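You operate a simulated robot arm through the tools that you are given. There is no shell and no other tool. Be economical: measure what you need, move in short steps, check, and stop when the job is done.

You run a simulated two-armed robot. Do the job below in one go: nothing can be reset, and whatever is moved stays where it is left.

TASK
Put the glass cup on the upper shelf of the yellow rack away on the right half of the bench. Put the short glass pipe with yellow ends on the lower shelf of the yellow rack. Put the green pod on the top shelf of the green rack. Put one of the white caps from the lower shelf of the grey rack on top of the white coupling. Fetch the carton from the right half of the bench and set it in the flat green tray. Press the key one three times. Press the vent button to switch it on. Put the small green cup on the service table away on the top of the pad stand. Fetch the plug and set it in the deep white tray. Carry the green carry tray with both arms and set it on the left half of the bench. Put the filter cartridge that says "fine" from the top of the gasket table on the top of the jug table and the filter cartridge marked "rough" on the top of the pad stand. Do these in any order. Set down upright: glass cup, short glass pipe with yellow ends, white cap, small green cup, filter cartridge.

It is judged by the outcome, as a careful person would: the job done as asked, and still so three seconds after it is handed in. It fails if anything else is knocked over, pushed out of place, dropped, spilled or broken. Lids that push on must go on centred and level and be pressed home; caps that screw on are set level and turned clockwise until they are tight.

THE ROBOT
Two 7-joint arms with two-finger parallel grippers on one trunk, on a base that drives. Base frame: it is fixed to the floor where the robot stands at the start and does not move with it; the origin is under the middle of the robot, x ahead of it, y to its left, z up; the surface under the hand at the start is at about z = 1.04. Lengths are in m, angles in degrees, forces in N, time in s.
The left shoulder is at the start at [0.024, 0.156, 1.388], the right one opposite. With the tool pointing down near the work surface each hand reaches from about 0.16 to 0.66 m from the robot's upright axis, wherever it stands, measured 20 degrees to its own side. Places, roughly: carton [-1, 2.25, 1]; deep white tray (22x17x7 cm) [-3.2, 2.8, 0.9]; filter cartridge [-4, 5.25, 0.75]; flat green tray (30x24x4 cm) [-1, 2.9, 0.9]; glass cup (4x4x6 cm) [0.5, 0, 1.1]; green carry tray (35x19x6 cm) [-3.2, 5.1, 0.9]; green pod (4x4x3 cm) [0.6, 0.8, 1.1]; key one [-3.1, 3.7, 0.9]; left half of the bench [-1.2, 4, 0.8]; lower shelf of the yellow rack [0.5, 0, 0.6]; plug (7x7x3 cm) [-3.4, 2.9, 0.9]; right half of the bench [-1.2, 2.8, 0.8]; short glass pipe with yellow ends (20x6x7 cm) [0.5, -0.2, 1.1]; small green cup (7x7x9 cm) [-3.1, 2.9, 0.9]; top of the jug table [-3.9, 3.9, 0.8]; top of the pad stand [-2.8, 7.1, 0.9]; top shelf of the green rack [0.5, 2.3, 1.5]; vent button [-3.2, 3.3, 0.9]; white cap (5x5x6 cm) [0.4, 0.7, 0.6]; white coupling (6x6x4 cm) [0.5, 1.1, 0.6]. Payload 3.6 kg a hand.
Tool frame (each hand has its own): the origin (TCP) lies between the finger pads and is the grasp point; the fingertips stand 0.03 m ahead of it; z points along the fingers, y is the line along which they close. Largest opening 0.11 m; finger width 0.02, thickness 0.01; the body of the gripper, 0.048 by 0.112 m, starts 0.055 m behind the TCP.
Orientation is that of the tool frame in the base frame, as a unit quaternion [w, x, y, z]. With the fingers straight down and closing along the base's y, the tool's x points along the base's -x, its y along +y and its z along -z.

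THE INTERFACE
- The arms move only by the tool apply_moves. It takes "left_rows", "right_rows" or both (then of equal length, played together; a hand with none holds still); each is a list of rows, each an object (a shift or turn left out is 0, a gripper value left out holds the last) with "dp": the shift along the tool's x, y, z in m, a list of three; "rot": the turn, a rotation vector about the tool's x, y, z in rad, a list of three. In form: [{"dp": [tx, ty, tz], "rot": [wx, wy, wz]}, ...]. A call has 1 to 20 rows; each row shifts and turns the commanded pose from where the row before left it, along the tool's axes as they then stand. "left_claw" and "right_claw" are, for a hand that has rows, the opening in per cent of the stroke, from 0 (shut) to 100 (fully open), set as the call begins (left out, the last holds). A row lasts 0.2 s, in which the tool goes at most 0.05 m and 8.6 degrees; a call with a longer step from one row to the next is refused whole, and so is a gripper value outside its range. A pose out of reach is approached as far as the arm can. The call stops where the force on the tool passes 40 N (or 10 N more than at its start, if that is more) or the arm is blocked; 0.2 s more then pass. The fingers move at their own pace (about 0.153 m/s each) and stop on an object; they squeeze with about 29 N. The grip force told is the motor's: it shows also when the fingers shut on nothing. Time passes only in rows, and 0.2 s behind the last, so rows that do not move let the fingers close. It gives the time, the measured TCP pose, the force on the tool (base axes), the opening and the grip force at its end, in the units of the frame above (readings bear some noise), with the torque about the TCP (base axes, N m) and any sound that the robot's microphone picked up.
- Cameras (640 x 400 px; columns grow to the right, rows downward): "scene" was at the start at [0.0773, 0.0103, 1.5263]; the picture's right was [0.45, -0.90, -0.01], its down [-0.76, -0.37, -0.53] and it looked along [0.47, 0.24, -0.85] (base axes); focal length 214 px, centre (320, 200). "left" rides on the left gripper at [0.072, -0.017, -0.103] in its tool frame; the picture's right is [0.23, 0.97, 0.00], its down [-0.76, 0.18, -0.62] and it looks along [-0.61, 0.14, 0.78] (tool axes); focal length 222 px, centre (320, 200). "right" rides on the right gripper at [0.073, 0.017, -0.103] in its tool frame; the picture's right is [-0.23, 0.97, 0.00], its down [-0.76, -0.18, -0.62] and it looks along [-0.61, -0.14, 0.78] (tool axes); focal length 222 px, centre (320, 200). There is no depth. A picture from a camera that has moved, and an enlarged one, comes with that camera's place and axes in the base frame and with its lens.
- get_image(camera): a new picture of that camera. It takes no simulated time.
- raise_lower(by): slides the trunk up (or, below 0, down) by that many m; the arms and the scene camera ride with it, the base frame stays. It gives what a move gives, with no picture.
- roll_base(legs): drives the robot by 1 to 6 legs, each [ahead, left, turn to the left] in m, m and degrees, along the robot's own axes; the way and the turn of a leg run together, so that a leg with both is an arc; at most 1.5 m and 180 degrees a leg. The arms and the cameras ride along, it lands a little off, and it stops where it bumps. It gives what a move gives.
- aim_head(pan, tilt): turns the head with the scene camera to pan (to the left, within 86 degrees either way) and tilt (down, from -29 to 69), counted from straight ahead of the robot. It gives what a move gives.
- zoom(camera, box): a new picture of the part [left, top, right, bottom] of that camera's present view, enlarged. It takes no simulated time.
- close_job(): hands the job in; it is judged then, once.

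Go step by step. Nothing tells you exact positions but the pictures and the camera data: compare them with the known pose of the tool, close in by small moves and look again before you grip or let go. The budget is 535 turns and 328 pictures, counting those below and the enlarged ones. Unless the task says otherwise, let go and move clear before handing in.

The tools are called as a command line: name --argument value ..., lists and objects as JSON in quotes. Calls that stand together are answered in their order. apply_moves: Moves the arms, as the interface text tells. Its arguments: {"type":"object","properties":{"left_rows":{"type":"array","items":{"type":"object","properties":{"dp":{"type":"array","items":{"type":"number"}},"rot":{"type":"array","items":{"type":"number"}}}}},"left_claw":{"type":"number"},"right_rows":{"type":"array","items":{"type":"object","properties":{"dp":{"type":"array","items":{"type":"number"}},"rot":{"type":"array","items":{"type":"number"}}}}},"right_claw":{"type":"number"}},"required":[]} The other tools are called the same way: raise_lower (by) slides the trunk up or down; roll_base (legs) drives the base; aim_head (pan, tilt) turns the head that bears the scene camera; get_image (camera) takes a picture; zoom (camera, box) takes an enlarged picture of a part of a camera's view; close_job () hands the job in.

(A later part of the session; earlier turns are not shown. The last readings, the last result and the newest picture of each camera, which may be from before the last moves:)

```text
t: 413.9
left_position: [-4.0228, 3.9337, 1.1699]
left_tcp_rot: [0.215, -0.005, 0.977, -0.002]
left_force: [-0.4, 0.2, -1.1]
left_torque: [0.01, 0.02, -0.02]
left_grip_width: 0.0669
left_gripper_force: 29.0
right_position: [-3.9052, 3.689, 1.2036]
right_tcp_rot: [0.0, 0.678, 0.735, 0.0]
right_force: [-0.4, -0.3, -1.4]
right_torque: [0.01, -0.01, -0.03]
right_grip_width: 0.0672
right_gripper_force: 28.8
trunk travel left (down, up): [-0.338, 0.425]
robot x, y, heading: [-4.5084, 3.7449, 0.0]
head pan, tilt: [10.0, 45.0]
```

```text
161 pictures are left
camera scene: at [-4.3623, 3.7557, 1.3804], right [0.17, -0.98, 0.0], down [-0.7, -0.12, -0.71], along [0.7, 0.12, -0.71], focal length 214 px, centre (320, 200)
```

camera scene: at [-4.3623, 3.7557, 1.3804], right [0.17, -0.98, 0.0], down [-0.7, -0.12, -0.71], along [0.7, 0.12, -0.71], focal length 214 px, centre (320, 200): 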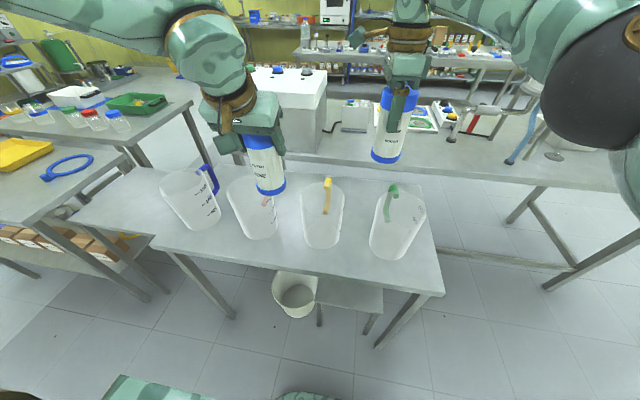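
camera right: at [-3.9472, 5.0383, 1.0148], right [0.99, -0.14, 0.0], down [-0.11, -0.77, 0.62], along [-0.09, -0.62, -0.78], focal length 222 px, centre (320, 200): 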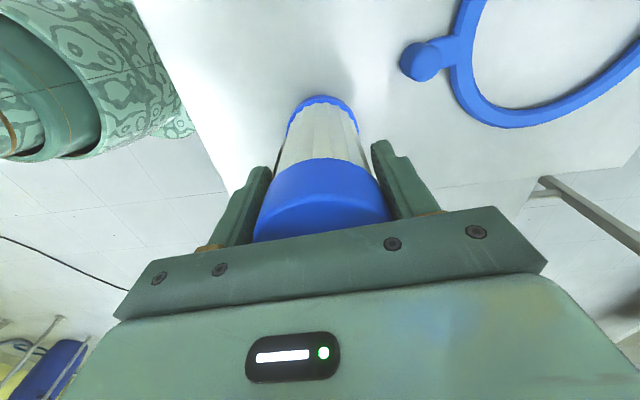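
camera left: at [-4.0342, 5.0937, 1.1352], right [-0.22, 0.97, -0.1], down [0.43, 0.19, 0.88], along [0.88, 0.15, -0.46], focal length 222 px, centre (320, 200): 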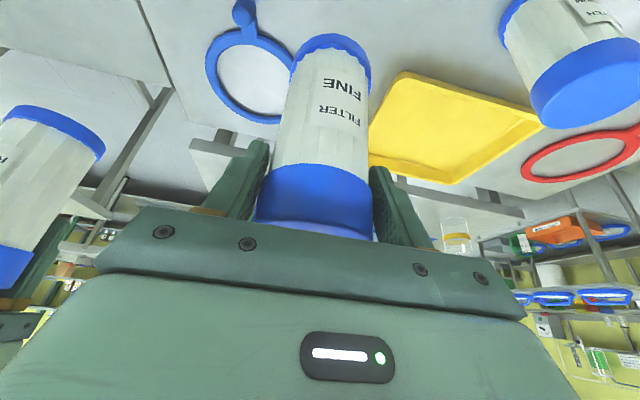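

roll_base --legs '[[0.15, 0, 0]]'

apply_moves --left_rows '[{"dp": [-0.03, -0.004, 0.0138]}, {"dp": [-0.03, -0.004, 0.0138]}, {"dp": [-0.03, -0.004, 0.0138]}, {"dp": [-0.03, 0, 0.0138]}, {"dp": [-0.03, 0, 0.0138]}, {}]'

get_image --camera "scene"

get_image --camera "left"

```text
t: 415.2
left_position: [-3.8705, 3.9294, 1.1693]
left_tcp_rot: [0.213, -0.001, 0.977, -0.002]
left_force: [0.7, 1.0, -1.2]
left_torque: [0.01, 0.01, 0.01]
left_grip_width: 0.0666
left_gripper_force: 29.0
right_position: [-3.7541, 3.6858, 1.2014]
right_tcp_rot: [0.0, 0.68, 0.733, 0.0]
right_force: [0.8, 0.1, -1.0]
right_torque: [0.02, 0.03, -0.02]
right_grip_width: 0.0673
right_gripper_force: 29.1
trunk travel left (down, up): [-0.338, 0.425]
robot x, y, heading: [-4.3558, 3.744, -0.2]
head pan, tilt: [10.0, 45.0]
```

```text
t: 416.6
left_position: [-3.7508, 3.921, 1.1694]
left_tcp_rot: [0.214, -0.001, 0.977, -0.002]
left_force: [0.1, -0.2, -1.3]
left_torque: [0.02, 0.01, 0.0]
left_grip_width: 0.067
left_gripper_force: 28.8
left hand out of reach, approached as far as the arm can: row 4, 5
right_position: [-3.7548, 3.6864, 1.2013]
right_tcp_rot: [0.0, 0.68, 0.733, 0.001]
right_force: [0.6, 0.6, -0.7]
right_torque: [0.05, 0.02, -0.02]
right_grip_width: 0.0671
right_gripper_force: 29.1
trunk travel left (down, up): [-0.338, 0.425]
robot x, y, heading: [-4.3562, 3.7422, -0.1]
head pan, tilt: [10.0, 45.0]
```

```text
160 pictures are left
camera scene: at [-4.2111, 3.7547, 1.3802], right [0.17, -0.99, 0.0], down [-0.7, -0.12, -0.71], along [0.7, 0.12, -0.71], focal length 214 px, centre (320, 200)
```

scene: 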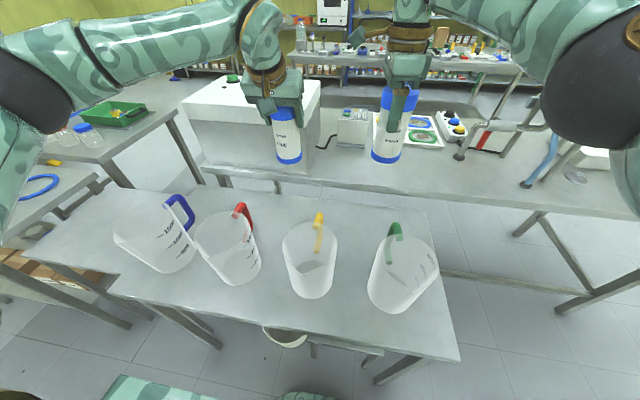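

```text
159 pictures are left
camera left: at [-3.8597, 3.9034, 1.2343], right [-0.21, 0.97, -0.1], down [0.43, 0.18, 0.88], along [0.88, 0.14, -0.46], focal length 222 px, centre (320, 200)
```

left: 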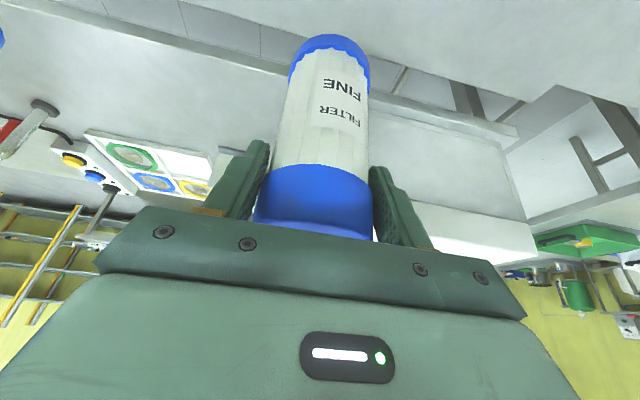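

apply_moves --left_rows '[{"dp": [0.0167, 0.002, 0.0363]}, {"dp": [0.0167, 0.002, 0.0363]}, {"dp": [0.0167, 0.002, 0.0363]}, {"dp": [0.0167, 0.002, 0.0363]}, {}]'

get_image --camera "scene"

```text
t: 417.8
left_position: [-3.7583, 3.936, 1.0139]
left_tcp_rot: [0.214, -0.002, 0.977, -0.003]
left_force: [-0.2, 1.3, -1.4]
left_torque: [0.01, 0.04, -0.02]
left_grip_width: 0.0669
left_gripper_force: 29.2
left hand out of reach, approached as far as the arm can: row 3, 4
right_position: [-3.7558, 3.686, 1.2035]
right_tcp_rot: [0.0, 0.681, 0.733, 0.0]
right_force: [0.3, -0.3, -1.2]
right_torque: [0.0, -0.02, 0.0]
right_grip_width: 0.067
right_gripper_force: 29.2
trunk travel left (down, up): [-0.338, 0.425]
robot x, y, heading: [-4.3592, 3.7405, -0.2]
head pan, tilt: [10.0, 45.0]
```

```text
158 pictures are left
camera scene: at [-4.2121, 3.7542, 1.3803], right [0.17, -0.99, 0.0], down [-0.7, -0.12, -0.71], along [0.7, 0.12, -0.71], focal length 214 px, centre (320, 200)
```

scene: 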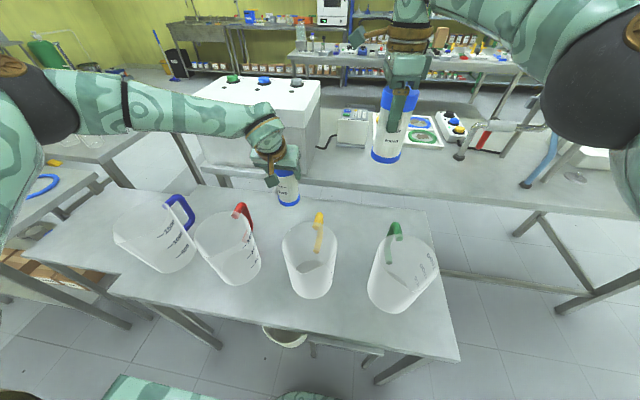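

raise_lower --by -0.08

zoom --camera "scene" --box '[160, 100, 440, 320]'

```text
t: 419.0
left_position: [-3.7596, 3.9353, 0.9329]
left_tcp_rot: [0.215, -0.004, 0.977, -0.001]
left_force: [0.4, 0.4, -1.9]
left_torque: [0.02, -0.01, 0.0]
left_grip_width: 0.0668
left_gripper_force: 28.6
right_position: [-3.7555, 3.6868, 1.1242]
right_tcp_rot: [0.0, 0.679, 0.734, 0.0]
right_force: [-0.9, 0.1, -1.7]
right_torque: [0.02, 0.0, 0.01]
right_grip_width: 0.0672
right_gripper_force: 28.7
trunk travel left (down, up): [-0.258, 0.505]
robot x, y, heading: [-4.3574, 3.7412, -0.5]
head pan, tilt: [10.0, 45.0]
```

```text
1.82 times, centred on (300, 210) of scene
camera zoom: at [-4.1793, 3.7543, 1.2988], right [0.17, -0.99, 0.0], down [-0.7, -0.12, -0.71], along [0.7, 0.12, -0.71], focal length 390 px, centre (356, 182)
```

zoom: 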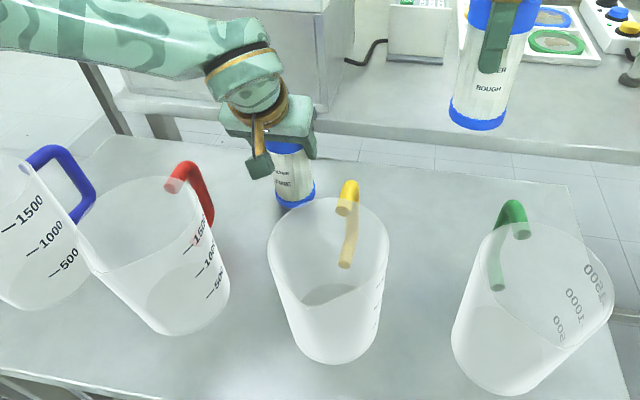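

apply_moves --left_rows '[{"dp": [0.0033, 0, 0.0073]}, {"dp": [0.0033, 0, 0.0073]}, {}]'

apply_moves --left_rows '[{"dp": [0.0021, 0, 0.0045]}, {"dp": [0.0021, 0, 0.0045]}, {}]'

zoom --camera "scene" --box '[240, 120, 360, 220]'

```text
t: 419.8
left_position: [-3.7596, 3.9343, 0.921]
left_tcp_rot: [0.219, -0.002, 0.976, -0.002]
left_force: [2.0, 0.8, 20.7]
left_torque: [0.46, 0.12, 0.04]
left_grip_width: 0.0669
left_gripper_force: 29.1
right_position: [-3.7566, 3.6848, 1.1248]
right_tcp_rot: [0.0, 0.68, 0.733, 0.0]
right_force: [-0.9, 0.4, -1.8]
right_torque: [0.02, -0.02, -0.01]
right_grip_width: 0.0672
right_gripper_force: 29.0
trunk travel left (down, up): [-0.258, 0.505]
robot x, y, heading: [-4.3562, 3.7414, -0.3]
head pan, tilt: [10.0, 45.0]
```

```text
t: 420.6
left_position: [-3.7619, 3.9328, 0.9114]
left_tcp_rot: [0.216, -0.002, 0.976, -0.002]
left_force: [0.6, -0.8, 30.3]
left_torque: [0.36, -0.43, 0.08]
left_grip_width: 0.0667
left_gripper_force: 29.1
right_position: [-3.758, 3.6857, 1.1248]
right_tcp_rot: [0.001, 0.68, 0.733, 0.001]
right_force: [-0.2, -0.9, -1.1]
right_torque: [0.0, 0.01, 0.0]
right_grip_width: 0.0671
right_gripper_force: 28.6
trunk travel left (down, up): [-0.258, 0.505]
robot x, y, heading: [-4.3539, 3.7401, -0.2]
head pan, tilt: [10.0, 45.0]
```

```text
4.00 times, centred on (300, 170) of scene
camera zoom: at [-4.1816, 3.7531, 1.2991], right [0.17, -0.99, 0.0], down [-0.7, -0.12, -0.71], along [0.7, 0.12, -0.71], focal length 858 px, centre (400, 320)
```

zoom: 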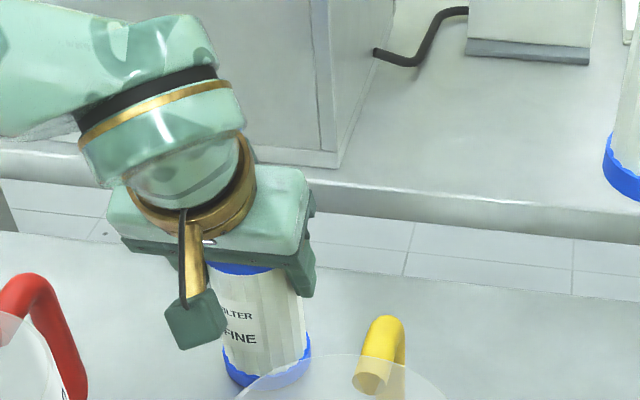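

FINE stands on the table. I release and lift straight up.

apply_moves --left_rows '[{"dp": [-0.002, 0, -0.004]}, {}, {}, {}]' --left_claw 100

apply_moves --left_rows '[{"dp": [-0.0104, 0, -0.0227]}, {"dp": [-0.0125, 0, -0.0272]}, {"dp": [-0.0125, 0, -0.0272]}, {"dp": [-0.0167, 0, -0.0363]}, {"dp": [-0.0167, 0, -0.0363]}, {"dp": [-0.0167, 0, -0.0363]}, {}]'

get_image --camera "scene"

```text
t: 421.6
left_position: [-3.7596, 3.9356, 0.9126]
left_tcp_rot: [0.214, -0.002, 0.977, -0.002]
left_force: [0.9, -0.7, 0.5]
left_torque: [0.01, -0.01, 0.02]
left_grip_width: 0.1098
left_gripper_force: 0.1
right_position: [-3.7547, 3.6857, 1.1227]
right_tcp_rot: [0.0, 0.68, 0.733, 0.001]
right_force: [0.5, 0.9, -1.7]
right_torque: [0.04, 0.0, -0.01]
right_grip_width: 0.0672
right_gripper_force: 29.2
trunk travel left (down, up): [-0.258, 0.505]
robot x, y, heading: [-4.3576, 3.7386, -0.3]
head pan, tilt: [10.0, 45.0]
```

```text
t: 423.2
left_position: [-3.7597, 3.9306, 1.1164]
left_tcp_rot: [0.214, -0.002, 0.977, -0.001]
left_force: [-0.1, 0.0, -0.7]
left_torque: [0.02, -0.01, 0.01]
left_grip_width: 0.1102
left_gripper_force: 0.1
right_position: [-3.755, 3.6849, 1.122]
right_tcp_rot: [0.0, 0.68, 0.733, 0.0]
right_force: [0.1, 0.7, -1.5]
right_torque: [0.04, -0.01, -0.02]
right_grip_width: 0.0669
right_gripper_force: 29.1
trunk travel left (down, up): [-0.258, 0.505]
robot x, y, heading: [-4.3561, 3.7422, -0.3]
head pan, tilt: [10.0, 45.0]
```

```text
155 pictures are left
camera scene: at [-4.1783, 3.7543, 1.2985], right [0.17, -0.99, 0.0], down [-0.7, -0.12, -0.71], along [0.7, 0.12, -0.71], focal length 214 px, centre (320, 200)
```

scene: 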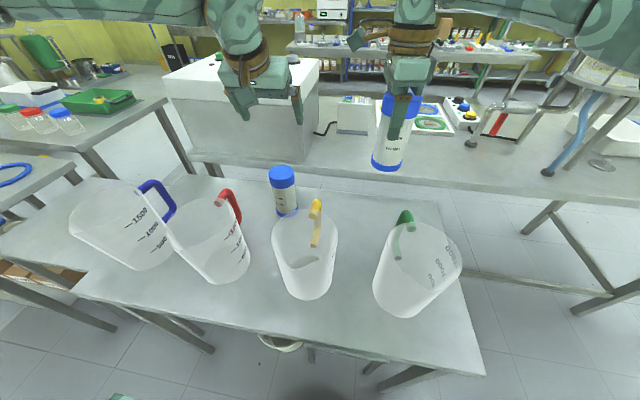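

FINE stands upright behind the jugs. Next the plug: I go to the west side of the service table.

roll_base --legs '[[-0.35, 0, 0], [0, -1.0, 0]]'

aim_head --pan 0 --tilt 30

get_image --camera "scene"

```text
t: 430.4
left_position: [-4.1084, 2.9049, 1.1164]
left_tcp_rot: [0.214, 0.0, 0.977, -0.002]
left_force: [0.1, -0.9, -0.5]
left_torque: [0.01, -0.01, 0.0]
left_grip_width: 0.1099
left_gripper_force: 0.0
right_position: [-4.106, 2.6583, 1.1237]
right_tcp_rot: [0.0, 0.681, 0.732, -0.001]
right_force: [-0.5, 0.3, -1.3]
right_torque: [0.0, 0.02, 0.03]
right_grip_width: 0.0672
right_gripper_force: 29.5
trunk travel left (down, up): [-0.258, 0.505]
robot x, y, heading: [-4.7054, 2.72, -0.6]
head pan, tilt: [10.0, 45.0]
```

```text
t: 431.1
left_position: [-4.1089, 2.9057, 1.1164]
left_tcp_rot: [0.213, -0.001, 0.977, -0.002]
left_force: [0.5, 0.4, 0.2]
left_torque: [-0.01, -0.05, -0.01]
left_grip_width: 0.11
left_gripper_force: 0.0
right_position: [-4.1049, 2.6603, 1.1232]
right_tcp_rot: [0.0, 0.682, 0.731, 0.0]
right_force: [0.3, 0.5, -1.9]
right_torque: [0.05, -0.02, -0.03]
right_grip_width: 0.067
right_gripper_force: 28.9
trunk travel left (down, up): [-0.258, 0.505]
robot x, y, heading: [-4.7104, 2.7145, -0.4]
head pan, tilt: [0.0, 30.0]
```

```text
154 pictures are left
camera scene: at [-4.5186, 2.715, 1.3211], right [-0.01, -1.0, 0.0], down [-0.5, 0.0, -0.87], along [0.87, -0.01, -0.5], focal length 214 px, centre (320, 200)
```

scene: 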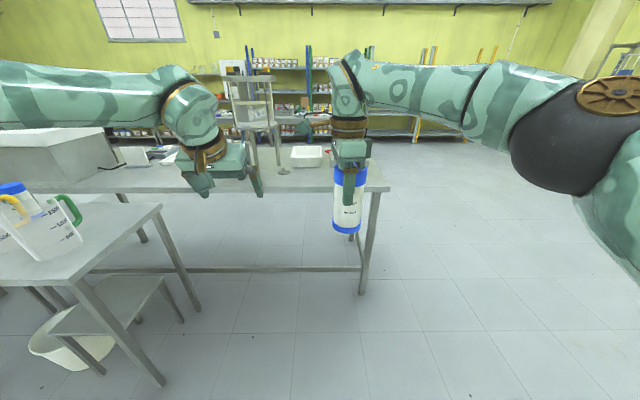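

zoom --camera "scene" --box '[180, 60, 400, 200]'

```text
2.86 times, centred on (290, 130) of scene
camera zoom: at [-4.5186, 2.715, 1.3211], right [-0.01, -1.0, 0.0], down [-0.5, 0.0, -0.87], along [0.87, -0.01, -0.5], focal length 613 px, centre (406, 400)
```

zoom: 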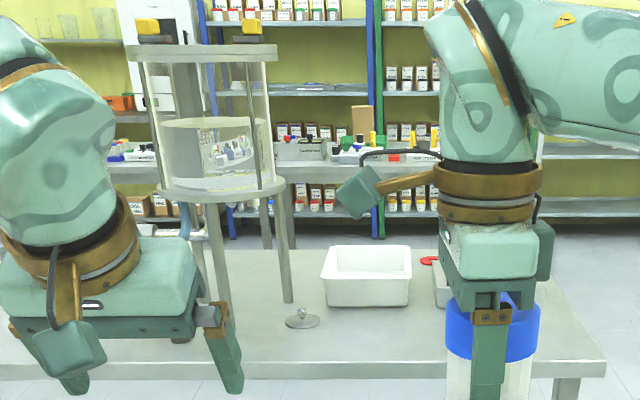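

The plug lies just right of the measuring vessel's leg, at about [-3.412, 2.904]. I approach from the west with the left hand (tilted forward).

roll_base --legs '[[0.58, 0, 0.4]]'

get_image --camera "left"

aim_head --pan 10 --tilt 40

get_image --camera "scene"

```text
t: 434.4
left_position: [-3.5443, 2.8914, 1.1171]
left_tcp_rot: [0.214, 0.003, 0.977, -0.003]
left_force: [0.1, 1.2, 0.3]
left_torque: [-0.01, 0.0, 0.04]
left_grip_width: 0.11
left_gripper_force: 0.0
right_position: [-3.5434, 2.6452, 1.1237]
right_tcp_rot: [0.0, 0.685, 0.729, 0.0]
right_force: [-0.3, 0.1, -1.5]
right_torque: [0.03, 0.03, 0.02]
right_grip_width: 0.067
right_gripper_force: 29.1
trunk travel left (down, up): [-0.258, 0.505]
robot x, y, heading: [-4.1465, 2.7089, -1.2]
head pan, tilt: [0.0, 30.0]
```

```text
152 pictures are left
camera left: at [-3.653, 2.8761, 1.1807], right [-0.2, 0.98, -0.1], down [0.43, 0.18, 0.88], along [0.88, 0.13, -0.46], focal length 222 px, centre (320, 200)
```

left: 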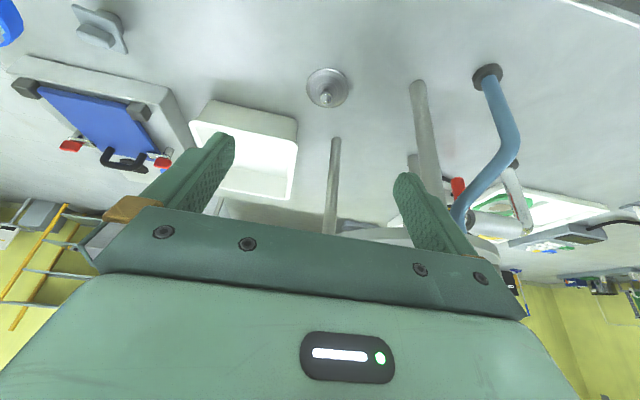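

```text
t: 435.1
left_position: [-3.5431, 2.8921, 1.1164]
left_tcp_rot: [0.214, 0.004, 0.977, -0.004]
left_force: [0.1, 0.0, 0.3]
left_torque: [0.01, 0.0, -0.03]
left_grip_width: 0.1102
left_gripper_force: 0.0
right_position: [-3.5422, 2.6462, 1.1233]
right_tcp_rot: [0.0, 0.685, 0.729, -0.001]
right_force: [0.1, -0.3, -1.7]
right_torque: [0.0, 0.0, 0.01]
right_grip_width: 0.0673
right_gripper_force: 28.8
trunk travel left (down, up): [-0.258, 0.505]
robot x, y, heading: [-4.1463, 2.7103, -1.2]
head pan, tilt: [10.0, 40.0]
```

```text
151 pictures are left
camera scene: at [-3.9619, 2.7199, 1.3059], right [0.15, -0.99, 0.0], down [-0.64, -0.1, -0.77], along [0.76, 0.12, -0.64], focal length 214 px, centre (320, 200)
```

scene: 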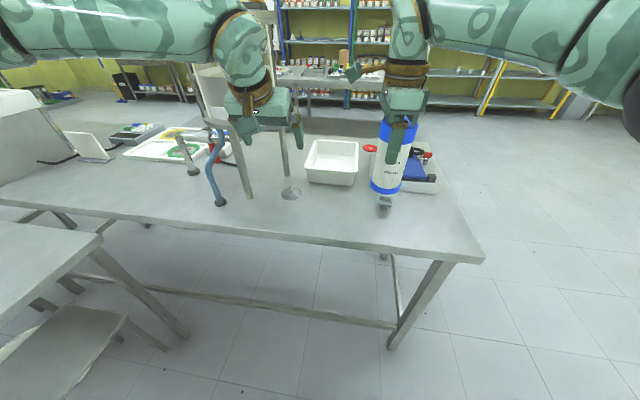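

apply_moves --left_rows '[{"dp": [-0.0034, 0.0024, 0.038]}, {"dp": [-0.0034, 0.0024, 0.038]}, {"dp": [-0.0034, 0.0024, 0.038]}, {"dp": [-0.0034, 0.0024, 0.038]}, {"dp": [-0.0034, 0.0024, 0.038]}, {}]'

get_image --camera "left"

zoom --camera "scene" --box '[200, 90, 360, 220]'

```text
t: 436.5
left_position: [-3.4735, 2.921, 0.9576]
left_tcp_rot: [0.215, 0.004, 0.977, -0.003]
left_force: [-0.4, -0.2, -0.1]
left_torque: [0.01, 0.0, 0.0]
left_grip_width: 0.11
left_gripper_force: 0.1
left hand out of reach, approached as far as the arm can: row 4, 5
right_position: [-3.5426, 2.6454, 1.1236]
right_tcp_rot: [0.0, 0.685, 0.729, 0.001]
right_force: [-0.7, -0.1, -1.3]
right_torque: [0.02, -0.03, -0.03]
right_grip_width: 0.067
right_gripper_force: 28.8
trunk travel left (down, up): [-0.258, 0.505]
robot x, y, heading: [-4.1473, 2.7077, -1.1]
head pan, tilt: [10.0, 40.0]
```

```text
150 pictures are left
camera left: at [-3.5825, 2.9051, 1.022], right [-0.2, 0.98, -0.1], down [0.43, 0.18, 0.88], along [0.88, 0.13, -0.46], focal length 222 px, centre (320, 200)
```

left: 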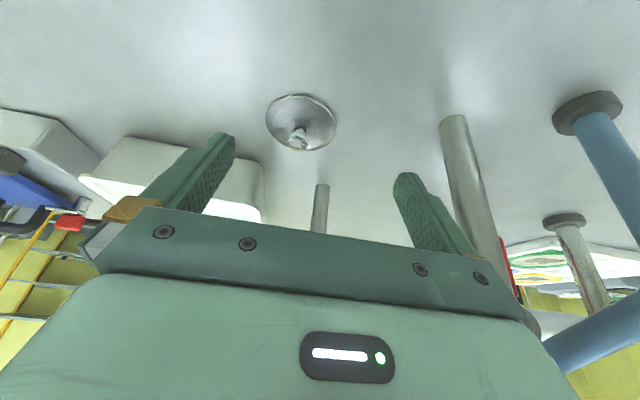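

```text
3.08 times, centred on (280, 155) of scene
camera zoom: at [-3.9621, 2.7198, 1.3059], right [0.16, -0.99, 0.0], down [-0.64, -0.1, -0.77], along [0.76, 0.12, -0.64], focal length 660 px, centre (443, 338)
```

zoom: 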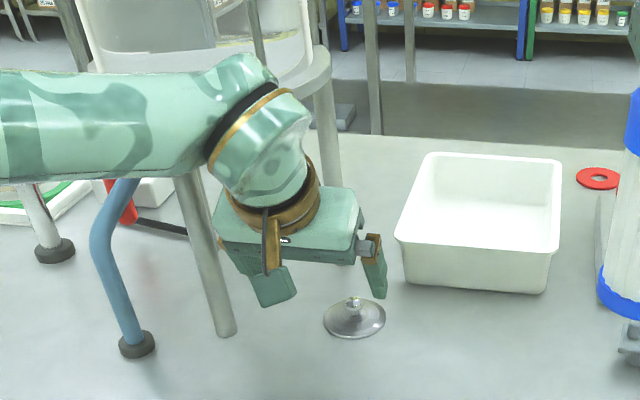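

roll_base --legs '[[0.06, -0.02, 0]]'

get_image --camera "left"

```text
t: 437.5
left_position: [-3.4082, 2.8996, 0.9557]
left_tcp_rot: [0.213, 0.007, 0.977, -0.005]
left_force: [0.2, -0.7, -0.1]
left_torque: [0.0, 0.02, 0.0]
left_grip_width: 0.11
left_gripper_force: 0.1
right_position: [-3.4799, 2.624, 1.1211]
right_tcp_rot: [0.0, 0.686, 0.727, -0.002]
right_force: [0.2, 0.0, -2.1]
right_torque: [0.0, 0.01, 0.03]
right_grip_width: 0.0672
right_gripper_force: 29.1
trunk travel left (down, up): [-0.258, 0.505]
robot x, y, heading: [-4.0839, 2.6882, -1.3]
head pan, tilt: [10.0, 40.0]
```

```text
148 pictures are left
camera left: at [-3.5174, 2.8839, 1.0205], right [-0.19, 0.98, -0.1], down [0.43, 0.18, 0.88], along [0.88, 0.13, -0.46], focal length 222 px, centre (320, 200)
```

left: 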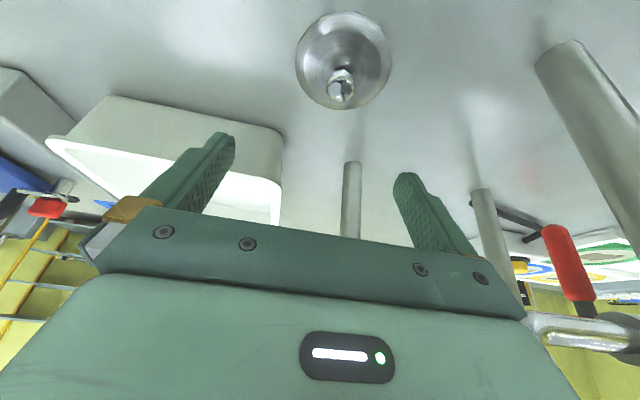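

apply_moves --left_rows '[{"dp": [0.0118, 0.0012, 0.0177]}, {"dp": [0.0118, 0.0012, 0.0177]}, {}]' --left_claw 50

get_image --camera "left"

```text
t: 438.3
left_position: [-3.4186, 2.9035, 0.9171]
left_tcp_rot: [0.215, 0.007, 0.977, -0.005]
left_force: [0.6, 0.0, -0.5]
left_torque: [0.0, -0.02, -0.02]
left_grip_width: 0.0549
left_gripper_force: 0.1
left hand out of reach, approached as far as the arm can: row 2
right_position: [-3.482, 2.6244, 1.1236]
right_tcp_rot: [0.0, 0.686, 0.727, -0.001]
right_force: [0.2, 0.1, -1.5]
right_torque: [0.04, 0.03, -0.02]
right_grip_width: 0.0672
right_gripper_force: 29.1
trunk travel left (down, up): [-0.258, 0.505]
robot x, y, heading: [-4.0839, 2.6898, -1.5]
head pan, tilt: [10.0, 40.0]
```

```text
147 pictures are left
camera left: at [-3.529, 2.8886, 0.9821], right [-0.19, 0.98, -0.1], down [0.43, 0.18, 0.88], along [0.88, 0.13, -0.46], focal length 222 px, centre (320, 200)
```

left: 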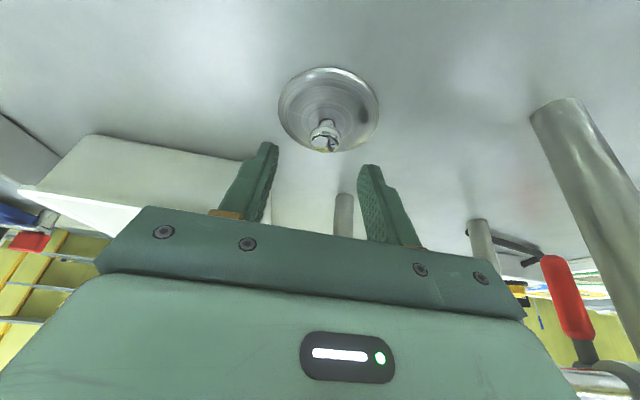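

apply_moves --left_rows '[{"dp": [0.0106, 0, 0.005]}, {"dp": [0.0106, 0, 0.005]}, {}]'

get_image --camera "left"

```text
t: 439.1
left_position: [-3.4353, 2.9051, 0.9]
left_tcp_rot: [0.215, 0.006, 0.977, -0.003]
left_force: [-0.2, 0.5, 0.1]
left_torque: [0.01, -0.01, 0.01]
left_grip_width: 0.0551
left_gripper_force: 0.1
right_position: [-3.4802, 2.6245, 1.1236]
right_tcp_rot: [0.001, 0.687, 0.727, -0.001]
right_force: [-0.3, -0.2, -0.9]
right_torque: [0.01, -0.01, 0.01]
right_grip_width: 0.0671
right_gripper_force: 29.4
trunk travel left (down, up): [-0.258, 0.505]
robot x, y, heading: [-4.0848, 2.6868, -1.7]
head pan, tilt: [10.0, 40.0]
```

```text
146 pictures are left
camera left: at [-3.545, 2.8897, 0.964], right [-0.19, 0.98, -0.1], down [0.43, 0.18, 0.88], along [0.88, 0.13, -0.46], focal length 222 px, centre (320, 200)
```

left: 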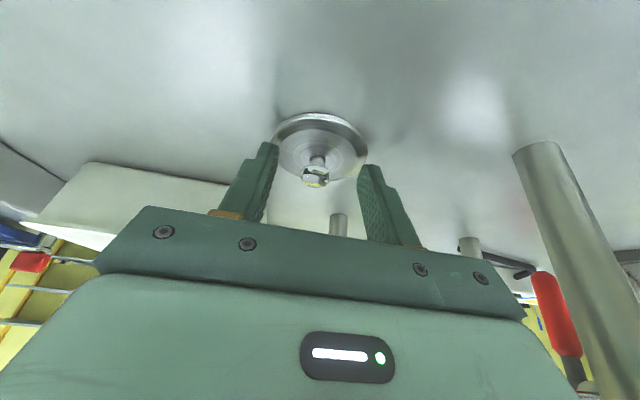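

apply_moves --left_rows '[{}, {}, {}]' --left_claw 0

apply_moves --left_rows '[{"dp": [-0.008, 0, -0.018]}, {"dp": [-0.008, 0, -0.018]}, {}]'

get_image --camera "left"

```text
t: 439.9
left_position: [-3.4355, 2.9048, 0.8989]
left_tcp_rot: [0.215, 0.007, 0.977, -0.004]
left_force: [0.3, -0.4, 0.8]
left_torque: [0.05, -0.08, 0.0]
left_grip_width: 0.0194
left_gripper_force: 28.8
right_position: [-3.4812, 2.624, 1.1228]
right_tcp_rot: [0.001, 0.686, 0.727, 0.0]
right_force: [-0.1, 0.4, -1.2]
right_torque: [0.02, -0.02, 0.01]
right_grip_width: 0.067
right_gripper_force: 29.1
trunk travel left (down, up): [-0.258, 0.505]
robot x, y, heading: [-4.0841, 2.6904, -1.6]
head pan, tilt: [10.0, 40.0]
```

```text
t: 440.7
left_position: [-3.4358, 2.906, 0.9389]
left_tcp_rot: [0.214, 0.006, 0.977, -0.004]
left_force: [-1.0, -0.1, -0.3]
left_torque: [-0.02, 0.07, 0.04]
left_grip_width: 0.0192
left_gripper_force: 29.3
right_position: [-3.4807, 2.6241, 1.123]
right_tcp_rot: [0.0, 0.687, 0.727, 0.0]
right_force: [-0.8, 0.9, -1.8]
right_torque: [0.03, -0.03, 0.04]
right_grip_width: 0.0671
right_gripper_force: 29.0
trunk travel left (down, up): [-0.258, 0.505]
robot x, y, heading: [-4.082, 2.69, -1.4]
head pan, tilt: [10.0, 40.0]
```

```text
145 pictures are left
camera left: at [-3.545, 2.8903, 1.0039], right [-0.19, 0.98, -0.1], down [0.43, 0.18, 0.88], along [0.88, 0.13, -0.46], focal length 222 px, centre (320, 200)
```

left: 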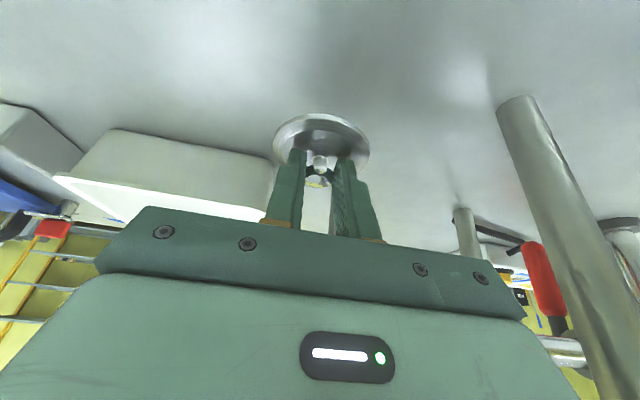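

Plug held. The tray is centred about [-3.22, 2.783] with its rim at about 0.92. I lift over the rim and roll to it.

apply_moves --left_rows '[{"dp": [-0.0098, 0, -0.0212]}, {"dp": [-0.0098, 0, -0.0212]}, {"dp": [-0.0098, 0, -0.0212]}, {}]'

roll_base --legs '[[0, -0.12, 1.4], [0.16, 0, 0]]'

get_image --camera "left"

get_image --camera "scene"

```text
t: 441.8
left_position: [-3.4397, 2.9013, 1.0068]
left_tcp_rot: [0.21, 0.009, 0.978, -0.006]
left_force: [-1.7, -6.7, -4.2]
left_torque: [0.32, -0.28, 0.24]
left_grip_width: 0.0191
left_gripper_force: 28.9
right_position: [-3.4822, 2.6216, 1.1218]
right_tcp_rot: [0.0, 0.687, 0.727, 0.0]
right_force: [-0.3, 0.2, -1.9]
right_torque: [-0.01, 0.02, -0.01]
right_grip_width: 0.067
right_gripper_force: 28.8
trunk travel left (down, up): [-0.258, 0.505]
robot x, y, heading: [-4.0832, 2.692, -1.4]
head pan, tilt: [10.0, 40.0]
stopped in row 4 (left hand): the force on the tool passed its limit at 42 N (the readings are from after the stop); the commanded pose is now the measured one
```

```text
t: 444.1
left_position: [-3.2802, 2.7947, 1.0067]
left_tcp_rot: [0.208, -0.002, 0.978, -0.002]
left_force: [1.2, -0.5, -1.4]
left_torque: [-0.04, 0.03, 0.02]
left_grip_width: 0.0192
left_gripper_force: 29.2
right_position: [-3.3178, 2.5137, 1.1233]
right_tcp_rot: [0.0, 0.678, 0.735, -0.001]
right_force: [0.7, 0.4, -2.0]
right_torque: [0.01, 0.04, 0.0]
right_grip_width: 0.0668
right_gripper_force: 28.9
trunk travel left (down, up): [-0.258, 0.505]
robot x, y, heading: [-3.9215, 2.567, -0.1]
head pan, tilt: [10.0, 40.0]
```

```text
144 pictures are left
camera left: at [-3.3889, 2.778, 1.0724], right [-0.21, 0.97, -0.1], down [0.44, 0.18, 0.88], along [0.87, 0.14, -0.47], focal length 222 px, centre (320, 200)
```

left: 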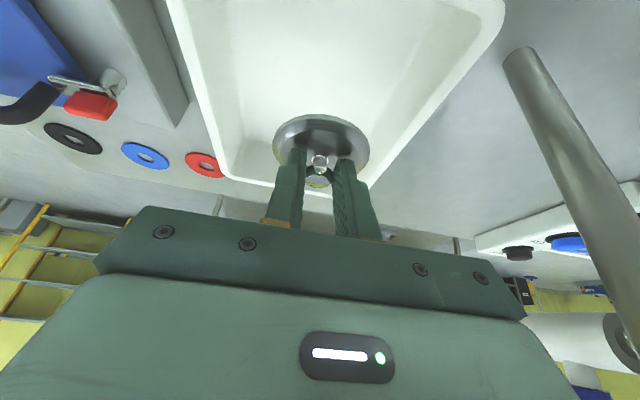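

```text
143 pictures are left
camera scene: at [-3.7368, 2.5812, 1.3056], right [0.17, -0.99, 0.0], down [-0.64, -0.11, -0.76], along [0.75, 0.13, -0.64], focal length 214 px, centre (320, 200)
```

scene: 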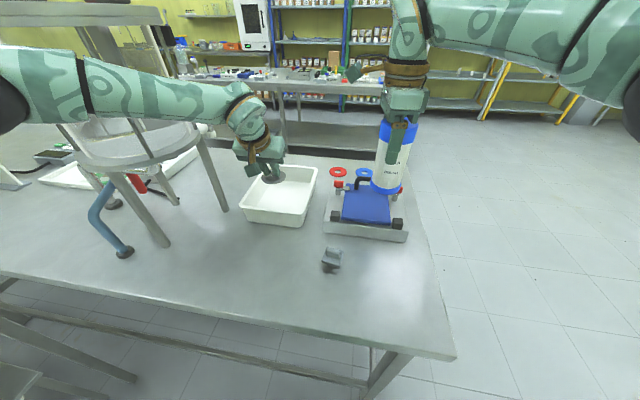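

The plug is over the tray. I lower it to the tray floor.

apply_moves --left_rows '[{"dp": [0.0084, 0, 0.0182]}, {"dp": [0.0084, 0, 0.0182]}, {"dp": [0.0084, 0, 0.0182]}, {"dp": [0.0063, 0, 0.0136]}, {}]'

get_image --camera "left"

```text
t: 445.3
left_position: [-3.2835, 2.7951, 0.9332]
left_tcp_rot: [0.209, -0.002, 0.978, -0.003]
left_force: [0.1, -0.8, 0.1]
left_torque: [0.0, 0.02, -0.02]
left_grip_width: 0.0194
left_gripper_force: 29.7
right_position: [-3.3192, 2.5133, 1.1227]
right_tcp_rot: [0.001, 0.679, 0.734, -0.002]
right_force: [0.2, 0.5, -1.7]
right_torque: [0.02, 0.03, 0.01]
right_grip_width: 0.0671
right_gripper_force: 29.6
trunk travel left (down, up): [-0.258, 0.505]
robot x, y, heading: [-3.9167, 2.568, -0.2]
head pan, tilt: [10.0, 40.0]
```

```text
142 pictures are left
camera left: at [-3.3918, 2.7776, 0.9985], right [-0.21, 0.97, -0.1], down [0.44, 0.18, 0.88], along [0.87, 0.14, -0.46], focal length 222 px, centre (320, 200)
```

left: 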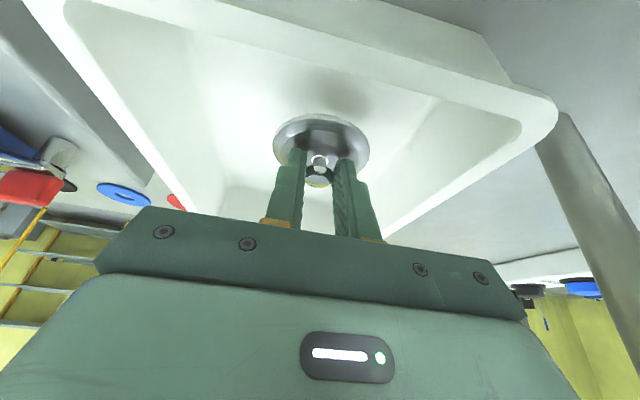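

apply_moves --left_rows '[{"dp": [0.0033, 0, 0.0073]}, {"dp": [0.0033, 0, 0.0073]}, {"dp": [0.0021, 0, 0.0045]}, {}]'

apply_moves --left_rows '[{"dp": [0.0013, 0, 0.0027]}, {"dp": [0.0013, 0, 0.0027]}, {}]'

```text
t: 446.3
left_position: [-3.283, 2.7958, 0.9116]
left_tcp_rot: [0.21, -0.003, 0.978, -0.003]
left_force: [0.3, -0.8, -0.5]
left_torque: [0.02, 0.03, 0.0]
left_grip_width: 0.0192
left_gripper_force: 29.3
right_position: [-3.3185, 2.5125, 1.1215]
right_tcp_rot: [0.0, 0.679, 0.734, -0.001]
right_force: [0.8, 0.5, -1.4]
right_torque: [-0.01, -0.04, 0.0]
right_grip_width: 0.0668
right_gripper_force: 28.8
trunk travel left (down, up): [-0.258, 0.505]
robot x, y, heading: [-3.9227, 2.5707, -0.2]
head pan, tilt: [10.0, 40.0]
```

```text
t: 447.1
left_position: [-3.2831, 2.7937, 0.9055]
left_tcp_rot: [0.21, -0.003, 0.978, -0.003]
left_force: [-0.3, -0.5, -0.5]
left_torque: [0.01, 0.01, 0.01]
left_grip_width: 0.019
left_gripper_force: 29.0
right_position: [-3.3175, 2.5133, 1.1237]
right_tcp_rot: [0.001, 0.679, 0.734, -0.001]
right_force: [0.0, -0.7, -1.3]
right_torque: [-0.01, 0.01, -0.01]
right_grip_width: 0.067
right_gripper_force: 28.5
trunk travel left (down, up): [-0.258, 0.505]
robot x, y, heading: [-3.9171, 2.5689, -0.2]
head pan, tilt: [10.0, 40.0]
```

apply_moves --left_rows '[{"dp": [0.0013, 0, 0.0027]}, {"dp": [0.0013, 0, 0.0027]}, {}]'

get_image --camera "left"

```text
t: 447.9
left_position: [-3.2824, 2.7933, 0.9027]
left_tcp_rot: [0.214, -0.002, 0.977, -0.003]
left_force: [1.5, -0.5, 23.8]
left_torque: [0.12, -0.39, -0.09]
left_grip_width: 0.019
left_gripper_force: 29.1
right_position: [-3.3206, 2.5129, 1.126]
right_tcp_rot: [0.001, 0.678, 0.735, 0.001]
right_force: [-0.3, -0.2, -2.4]
right_torque: [0.02, 0.01, 0.0]
right_grip_width: 0.0672
right_gripper_force: 29.1
trunk travel left (down, up): [-0.258, 0.505]
robot x, y, heading: [-3.9208, 2.5692, -0.0]
head pan, tilt: [10.0, 40.0]
```

```text
141 pictures are left
camera left: at [-3.3922, 2.7765, 0.969], right [-0.21, 0.97, -0.1], down [0.43, 0.18, 0.88], along [0.88, 0.14, -0.46], focal length 222 px, centre (320, 200)
```

left: 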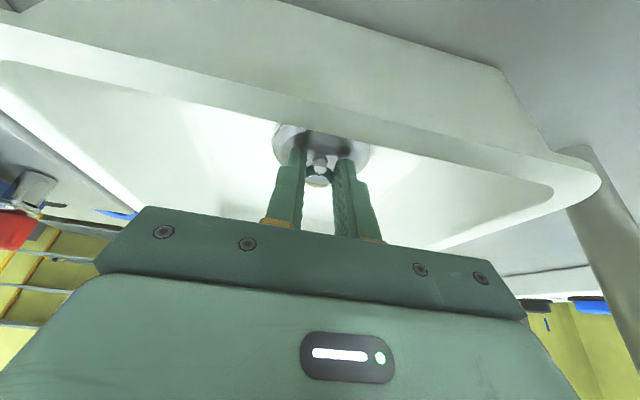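

On the tray floor. I release and lift out.

apply_moves --left_rows '[{"dp": [-0.0013, 0, -0.0027]}, {}, {}]' --left_claw 45

apply_moves --left_rows '[{"dp": [-0.0104, 0, -0.0227]}, {"dp": [-0.0104, 0, -0.0227]}, {"dp": [-0.0146, 0, -0.0318]}, {"dp": [-0.0146, 0, -0.0318]}, {}]'

get_image --camera "scene"

```text
t: 448.7
left_position: [-3.2844, 2.7951, 0.9038]
left_tcp_rot: [0.209, -0.003, 0.978, -0.001]
left_force: [-1.6, -2.5, 5.8]
left_torque: [0.05, 0.04, 0.05]
left_grip_width: 0.0481
left_gripper_force: 0.1
right_position: [-3.3194, 2.5133, 1.1227]
right_tcp_rot: [0.001, 0.678, 0.735, 0.0]
right_force: [-0.8, -0.7, -2.5]
right_torque: [0.01, -0.01, -0.01]
right_grip_width: 0.0672
right_gripper_force: 29.0
trunk travel left (down, up): [-0.258, 0.505]
robot x, y, heading: [-3.9218, 2.5675, -0.3]
head pan, tilt: [10.0, 40.0]
```

```text
t: 449.9
left_position: [-3.281, 2.7948, 1.0247]
left_tcp_rot: [0.21, -0.003, 0.978, -0.003]
left_force: [-0.8, 0.0, -0.7]
left_torque: [0.01, 0.0, 0.0]
left_grip_width: 0.0493
left_gripper_force: 0.1
right_position: [-3.3166, 2.5133, 1.1222]
right_tcp_rot: [0.001, 0.679, 0.734, 0.0]
right_force: [0.2, -0.3, -1.0]
right_torque: [0.0, -0.03, 0.03]
right_grip_width: 0.067
right_gripper_force: 28.8
trunk travel left (down, up): [-0.258, 0.505]
robot x, y, heading: [-3.923, 2.5704, -0.2]
head pan, tilt: [10.0, 40.0]
```

```text
140 pictures are left
camera scene: at [-3.738, 2.5814, 1.3057], right [0.17, -0.99, 0.0], down [-0.63, -0.11, -0.77], along [0.75, 0.13, -0.64], focal length 214 px, centre (320, 200)
```

scene: 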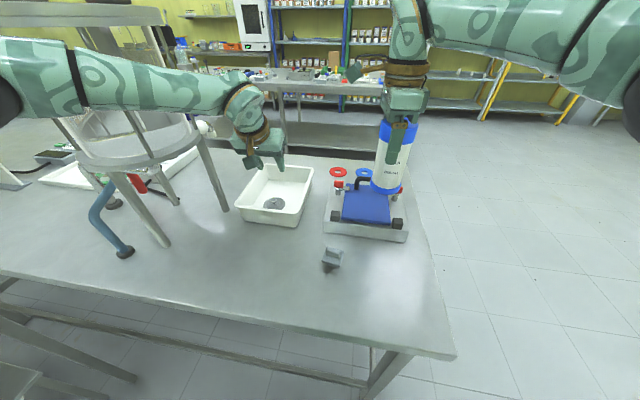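

The plug lies in the deep white tray. Now I carry ROUGH round the south end and up the aisle to the pad stand.

roll_base --legs '[[-0.35, 0, 0], [0, -0.8, 0], [1.1, 0, 0], [1.0, 0, 0]]'

get_image --camera "scene"

```text
t: 466.1
left_position: [-1.5462, 2.0624, 1.0237]
left_tcp_rot: [0.21, -0.018, 0.978, 0.001]
left_force: [-0.4, 0.1, -0.4]
left_torque: [0.01, 0.02, -0.01]
left_grip_width: 0.0492
left_gripper_force: 0.0
right_position: [-1.5761, 1.7802, 1.1227]
right_tcp_rot: [0.0, 0.667, 0.745, -0.001]
right_force: [0.4, 0.5, -1.4]
right_torque: [-0.01, -0.02, 0.01]
right_grip_width: 0.0672
right_gripper_force: 28.7
trunk travel left (down, up): [-0.258, 0.505]
robot x, y, heading: [-2.1787, 1.8133, 1.6]
head pan, tilt: [10.0, 40.0]
```

```text
139 pictures are left
camera scene: at [-1.9973, 1.8346, 1.3057], right [0.2, -0.98, 0.0], down [-0.63, -0.13, -0.77], along [0.75, 0.15, -0.64], focal length 214 px, centre (320, 200)
```

scene: 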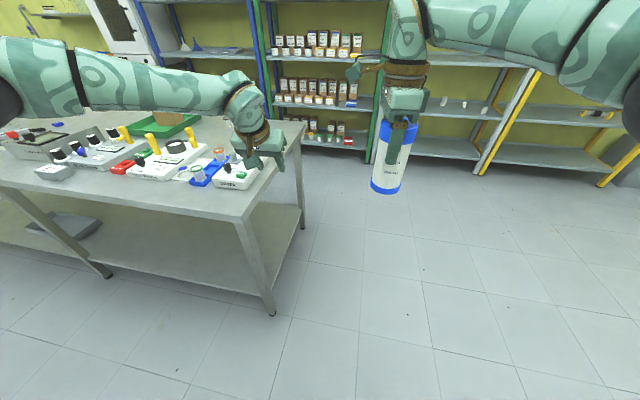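

roll_base --legs '[[-0.2, 0, 0], [0, 0, 88.5], [1.4, -0.1, 0], [1.4, 0, 0], [1.0, 0, 0]]'

aim_head --pan 20 --tilt 30

get_image --camera "scene"

```text
t: 489.2
left_position: [-2.5239, 6.2035, 1.0238]
left_tcp_rot: [-0.15, 0.698, -0.685, -0.147]
left_force: [-0.4, 0.2, -0.6]
left_torque: [-0.02, -0.03, 0.0]
left_grip_width: 0.0494
left_gripper_force: 0.0
right_position: [-2.2422, 6.1695, 1.1216]
right_tcp_rot: [0.001, -0.047, 0.999, -0.001]
right_force: [-0.2, -0.3, -1.7]
right_torque: [-0.02, 0.03, 0.01]
right_grip_width: 0.0671
right_gripper_force: 29.2
trunk travel left (down, up): [-0.258, 0.505]
robot x, y, heading: [-2.287, 5.5652, 90.6]
head pan, tilt: [10.0, 40.0]
```

```text
t: 489.9
left_position: [-2.5229, 6.203, 1.0246]
left_tcp_rot: [-0.149, 0.698, -0.684, -0.148]
left_force: [0.2, -0.3, 0.1]
left_torque: [-0.02, -0.02, 0.03]
left_grip_width: 0.0496
left_gripper_force: 0.1
right_position: [-2.2407, 6.1688, 1.1215]
right_tcp_rot: [0.001, -0.047, 0.999, 0.0]
right_force: [-1.2, -0.4, -1.8]
right_torque: [-0.01, 0.03, 0.01]
right_grip_width: 0.0667
right_gripper_force: 29.1
trunk travel left (down, up): [-0.258, 0.505]
robot x, y, heading: [-2.2868, 5.5628, 90.8]
head pan, tilt: [20.0, 30.0]
```

```text
138 pictures are left
camera scene: at [-2.3187, 5.7484, 1.3211], right [0.94, 0.35, 0.0], down [0.18, -0.47, -0.87], along [-0.31, 0.81, -0.5], focal length 214 px, centre (320, 200)
```

scene: 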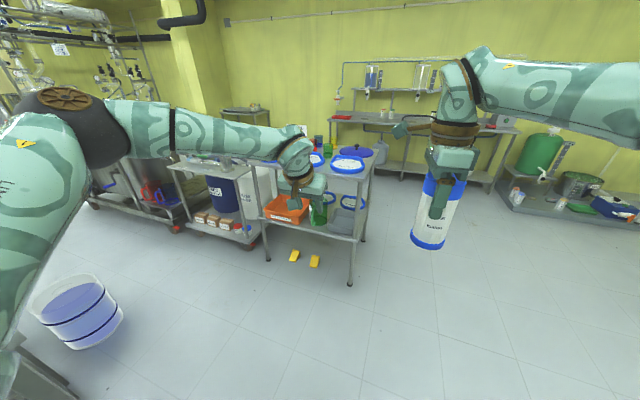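

I raise and pull back the left hand (to clear the pump cart), then approach the pad stand's left free spot with ROUGH.

apply_moves --left_rows '[{"dp": [0.0056, 0, -0.0356]}, {"dp": [0.0056, 0, -0.0356]}, {"dp": [0.0056, 0, -0.0356]}, {"dp": [0.0056, 0, -0.0356]}, {"dp": [0.0056, 0, -0.0356]}, {"dp": [0.0056, 0, -0.0356]}, {"dp": [0.0056, 0, -0.0356]}, {"dp": [0.0056, 0, -0.0356]}, {"dp": [0.0056, 0, -0.0356]}]'

roll_base --legs '[[0.7, 0, -0.8], [0, 0.72, 0]]'

aim_head --pan 0 --tilt 50

get_image --camera "scene"

```text
t: 491.9
left_position: [-2.5205, 6.0241, 1.2943]
left_tcp_rot: [-0.149, 0.699, -0.684, -0.148]
left_force: [0.9, -0.2, 0.2]
left_torque: [0.0, -0.02, -0.01]
left_grip_width: 0.0496
left_gripper_force: 0.0
right_position: [-2.2404, 6.1694, 1.1223]
right_tcp_rot: [0.001, -0.047, 0.999, -0.001]
right_force: [0.3, 0.8, -1.0]
right_torque: [-0.02, -0.01, 0.0]
right_grip_width: 0.0666
right_gripper_force: 28.4
trunk travel left (down, up): [-0.258, 0.505]
robot x, y, heading: [-2.2868, 5.5651, 90.6]
head pan, tilt: [20.0, 30.0]
```

```text
t: 499.2
left_position: [-3.2202, 6.7272, 1.2955]
left_tcp_rot: [0.151, -0.691, 0.692, 0.146]
left_force: [-0.3, 0.1, 1.1]
left_torque: [0.02, -0.02, 0.02]
left_grip_width: 0.0494
left_gripper_force: 0.1
right_position: [-2.9372, 6.8672, 1.1232]
right_tcp_rot: [0.001, -0.036, 0.999, 0.0]
right_force: [-0.6, -0.1, -0.6]
right_torque: [-0.01, -0.01, 0.03]
right_grip_width: 0.0667
right_gripper_force: 29.3
trunk travel left (down, up): [-0.258, 0.505]
robot x, y, heading: [-2.9972, 6.266, 89.3]
head pan, tilt: [20.0, 30.0]
```

```text
t: 500.1
left_position: [-3.2198, 6.7286, 1.2932]
left_tcp_rot: [0.15, -0.691, 0.692, 0.146]
left_force: [-0.1, -0.1, 0.3]
left_torque: [0.0, 0.0, 0.02]
left_grip_width: 0.0494
left_gripper_force: 0.0
right_position: [-2.9362, 6.8673, 1.1227]
right_tcp_rot: [0.0, -0.037, 0.999, 0.0]
right_force: [0.8, -0.1, -1.3]
right_torque: [0.01, -0.02, -0.02]
right_grip_width: 0.0672
right_gripper_force: 29.1
trunk travel left (down, up): [-0.258, 0.505]
robot x, y, heading: [-2.9958, 6.2631, 89.4]
head pan, tilt: [0.0, 50.0]
```

```text
137 pictures are left
camera scene: at [-2.993, 6.4393, 1.2917], right [1.0, -0.01, 0.0], down [-0.01, -0.77, -0.64], along [0.01, 0.64, -0.77], focal length 214 px, centre (320, 200)
```

scene: 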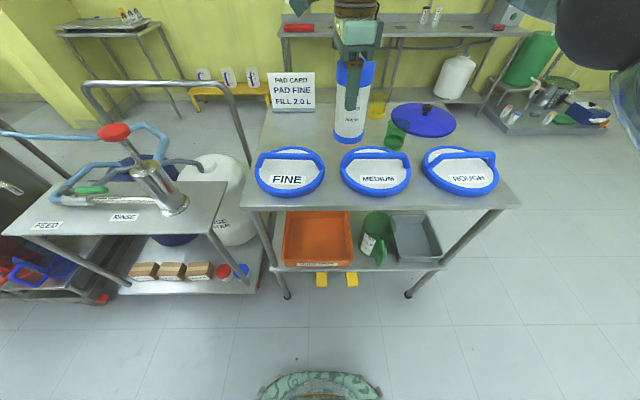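

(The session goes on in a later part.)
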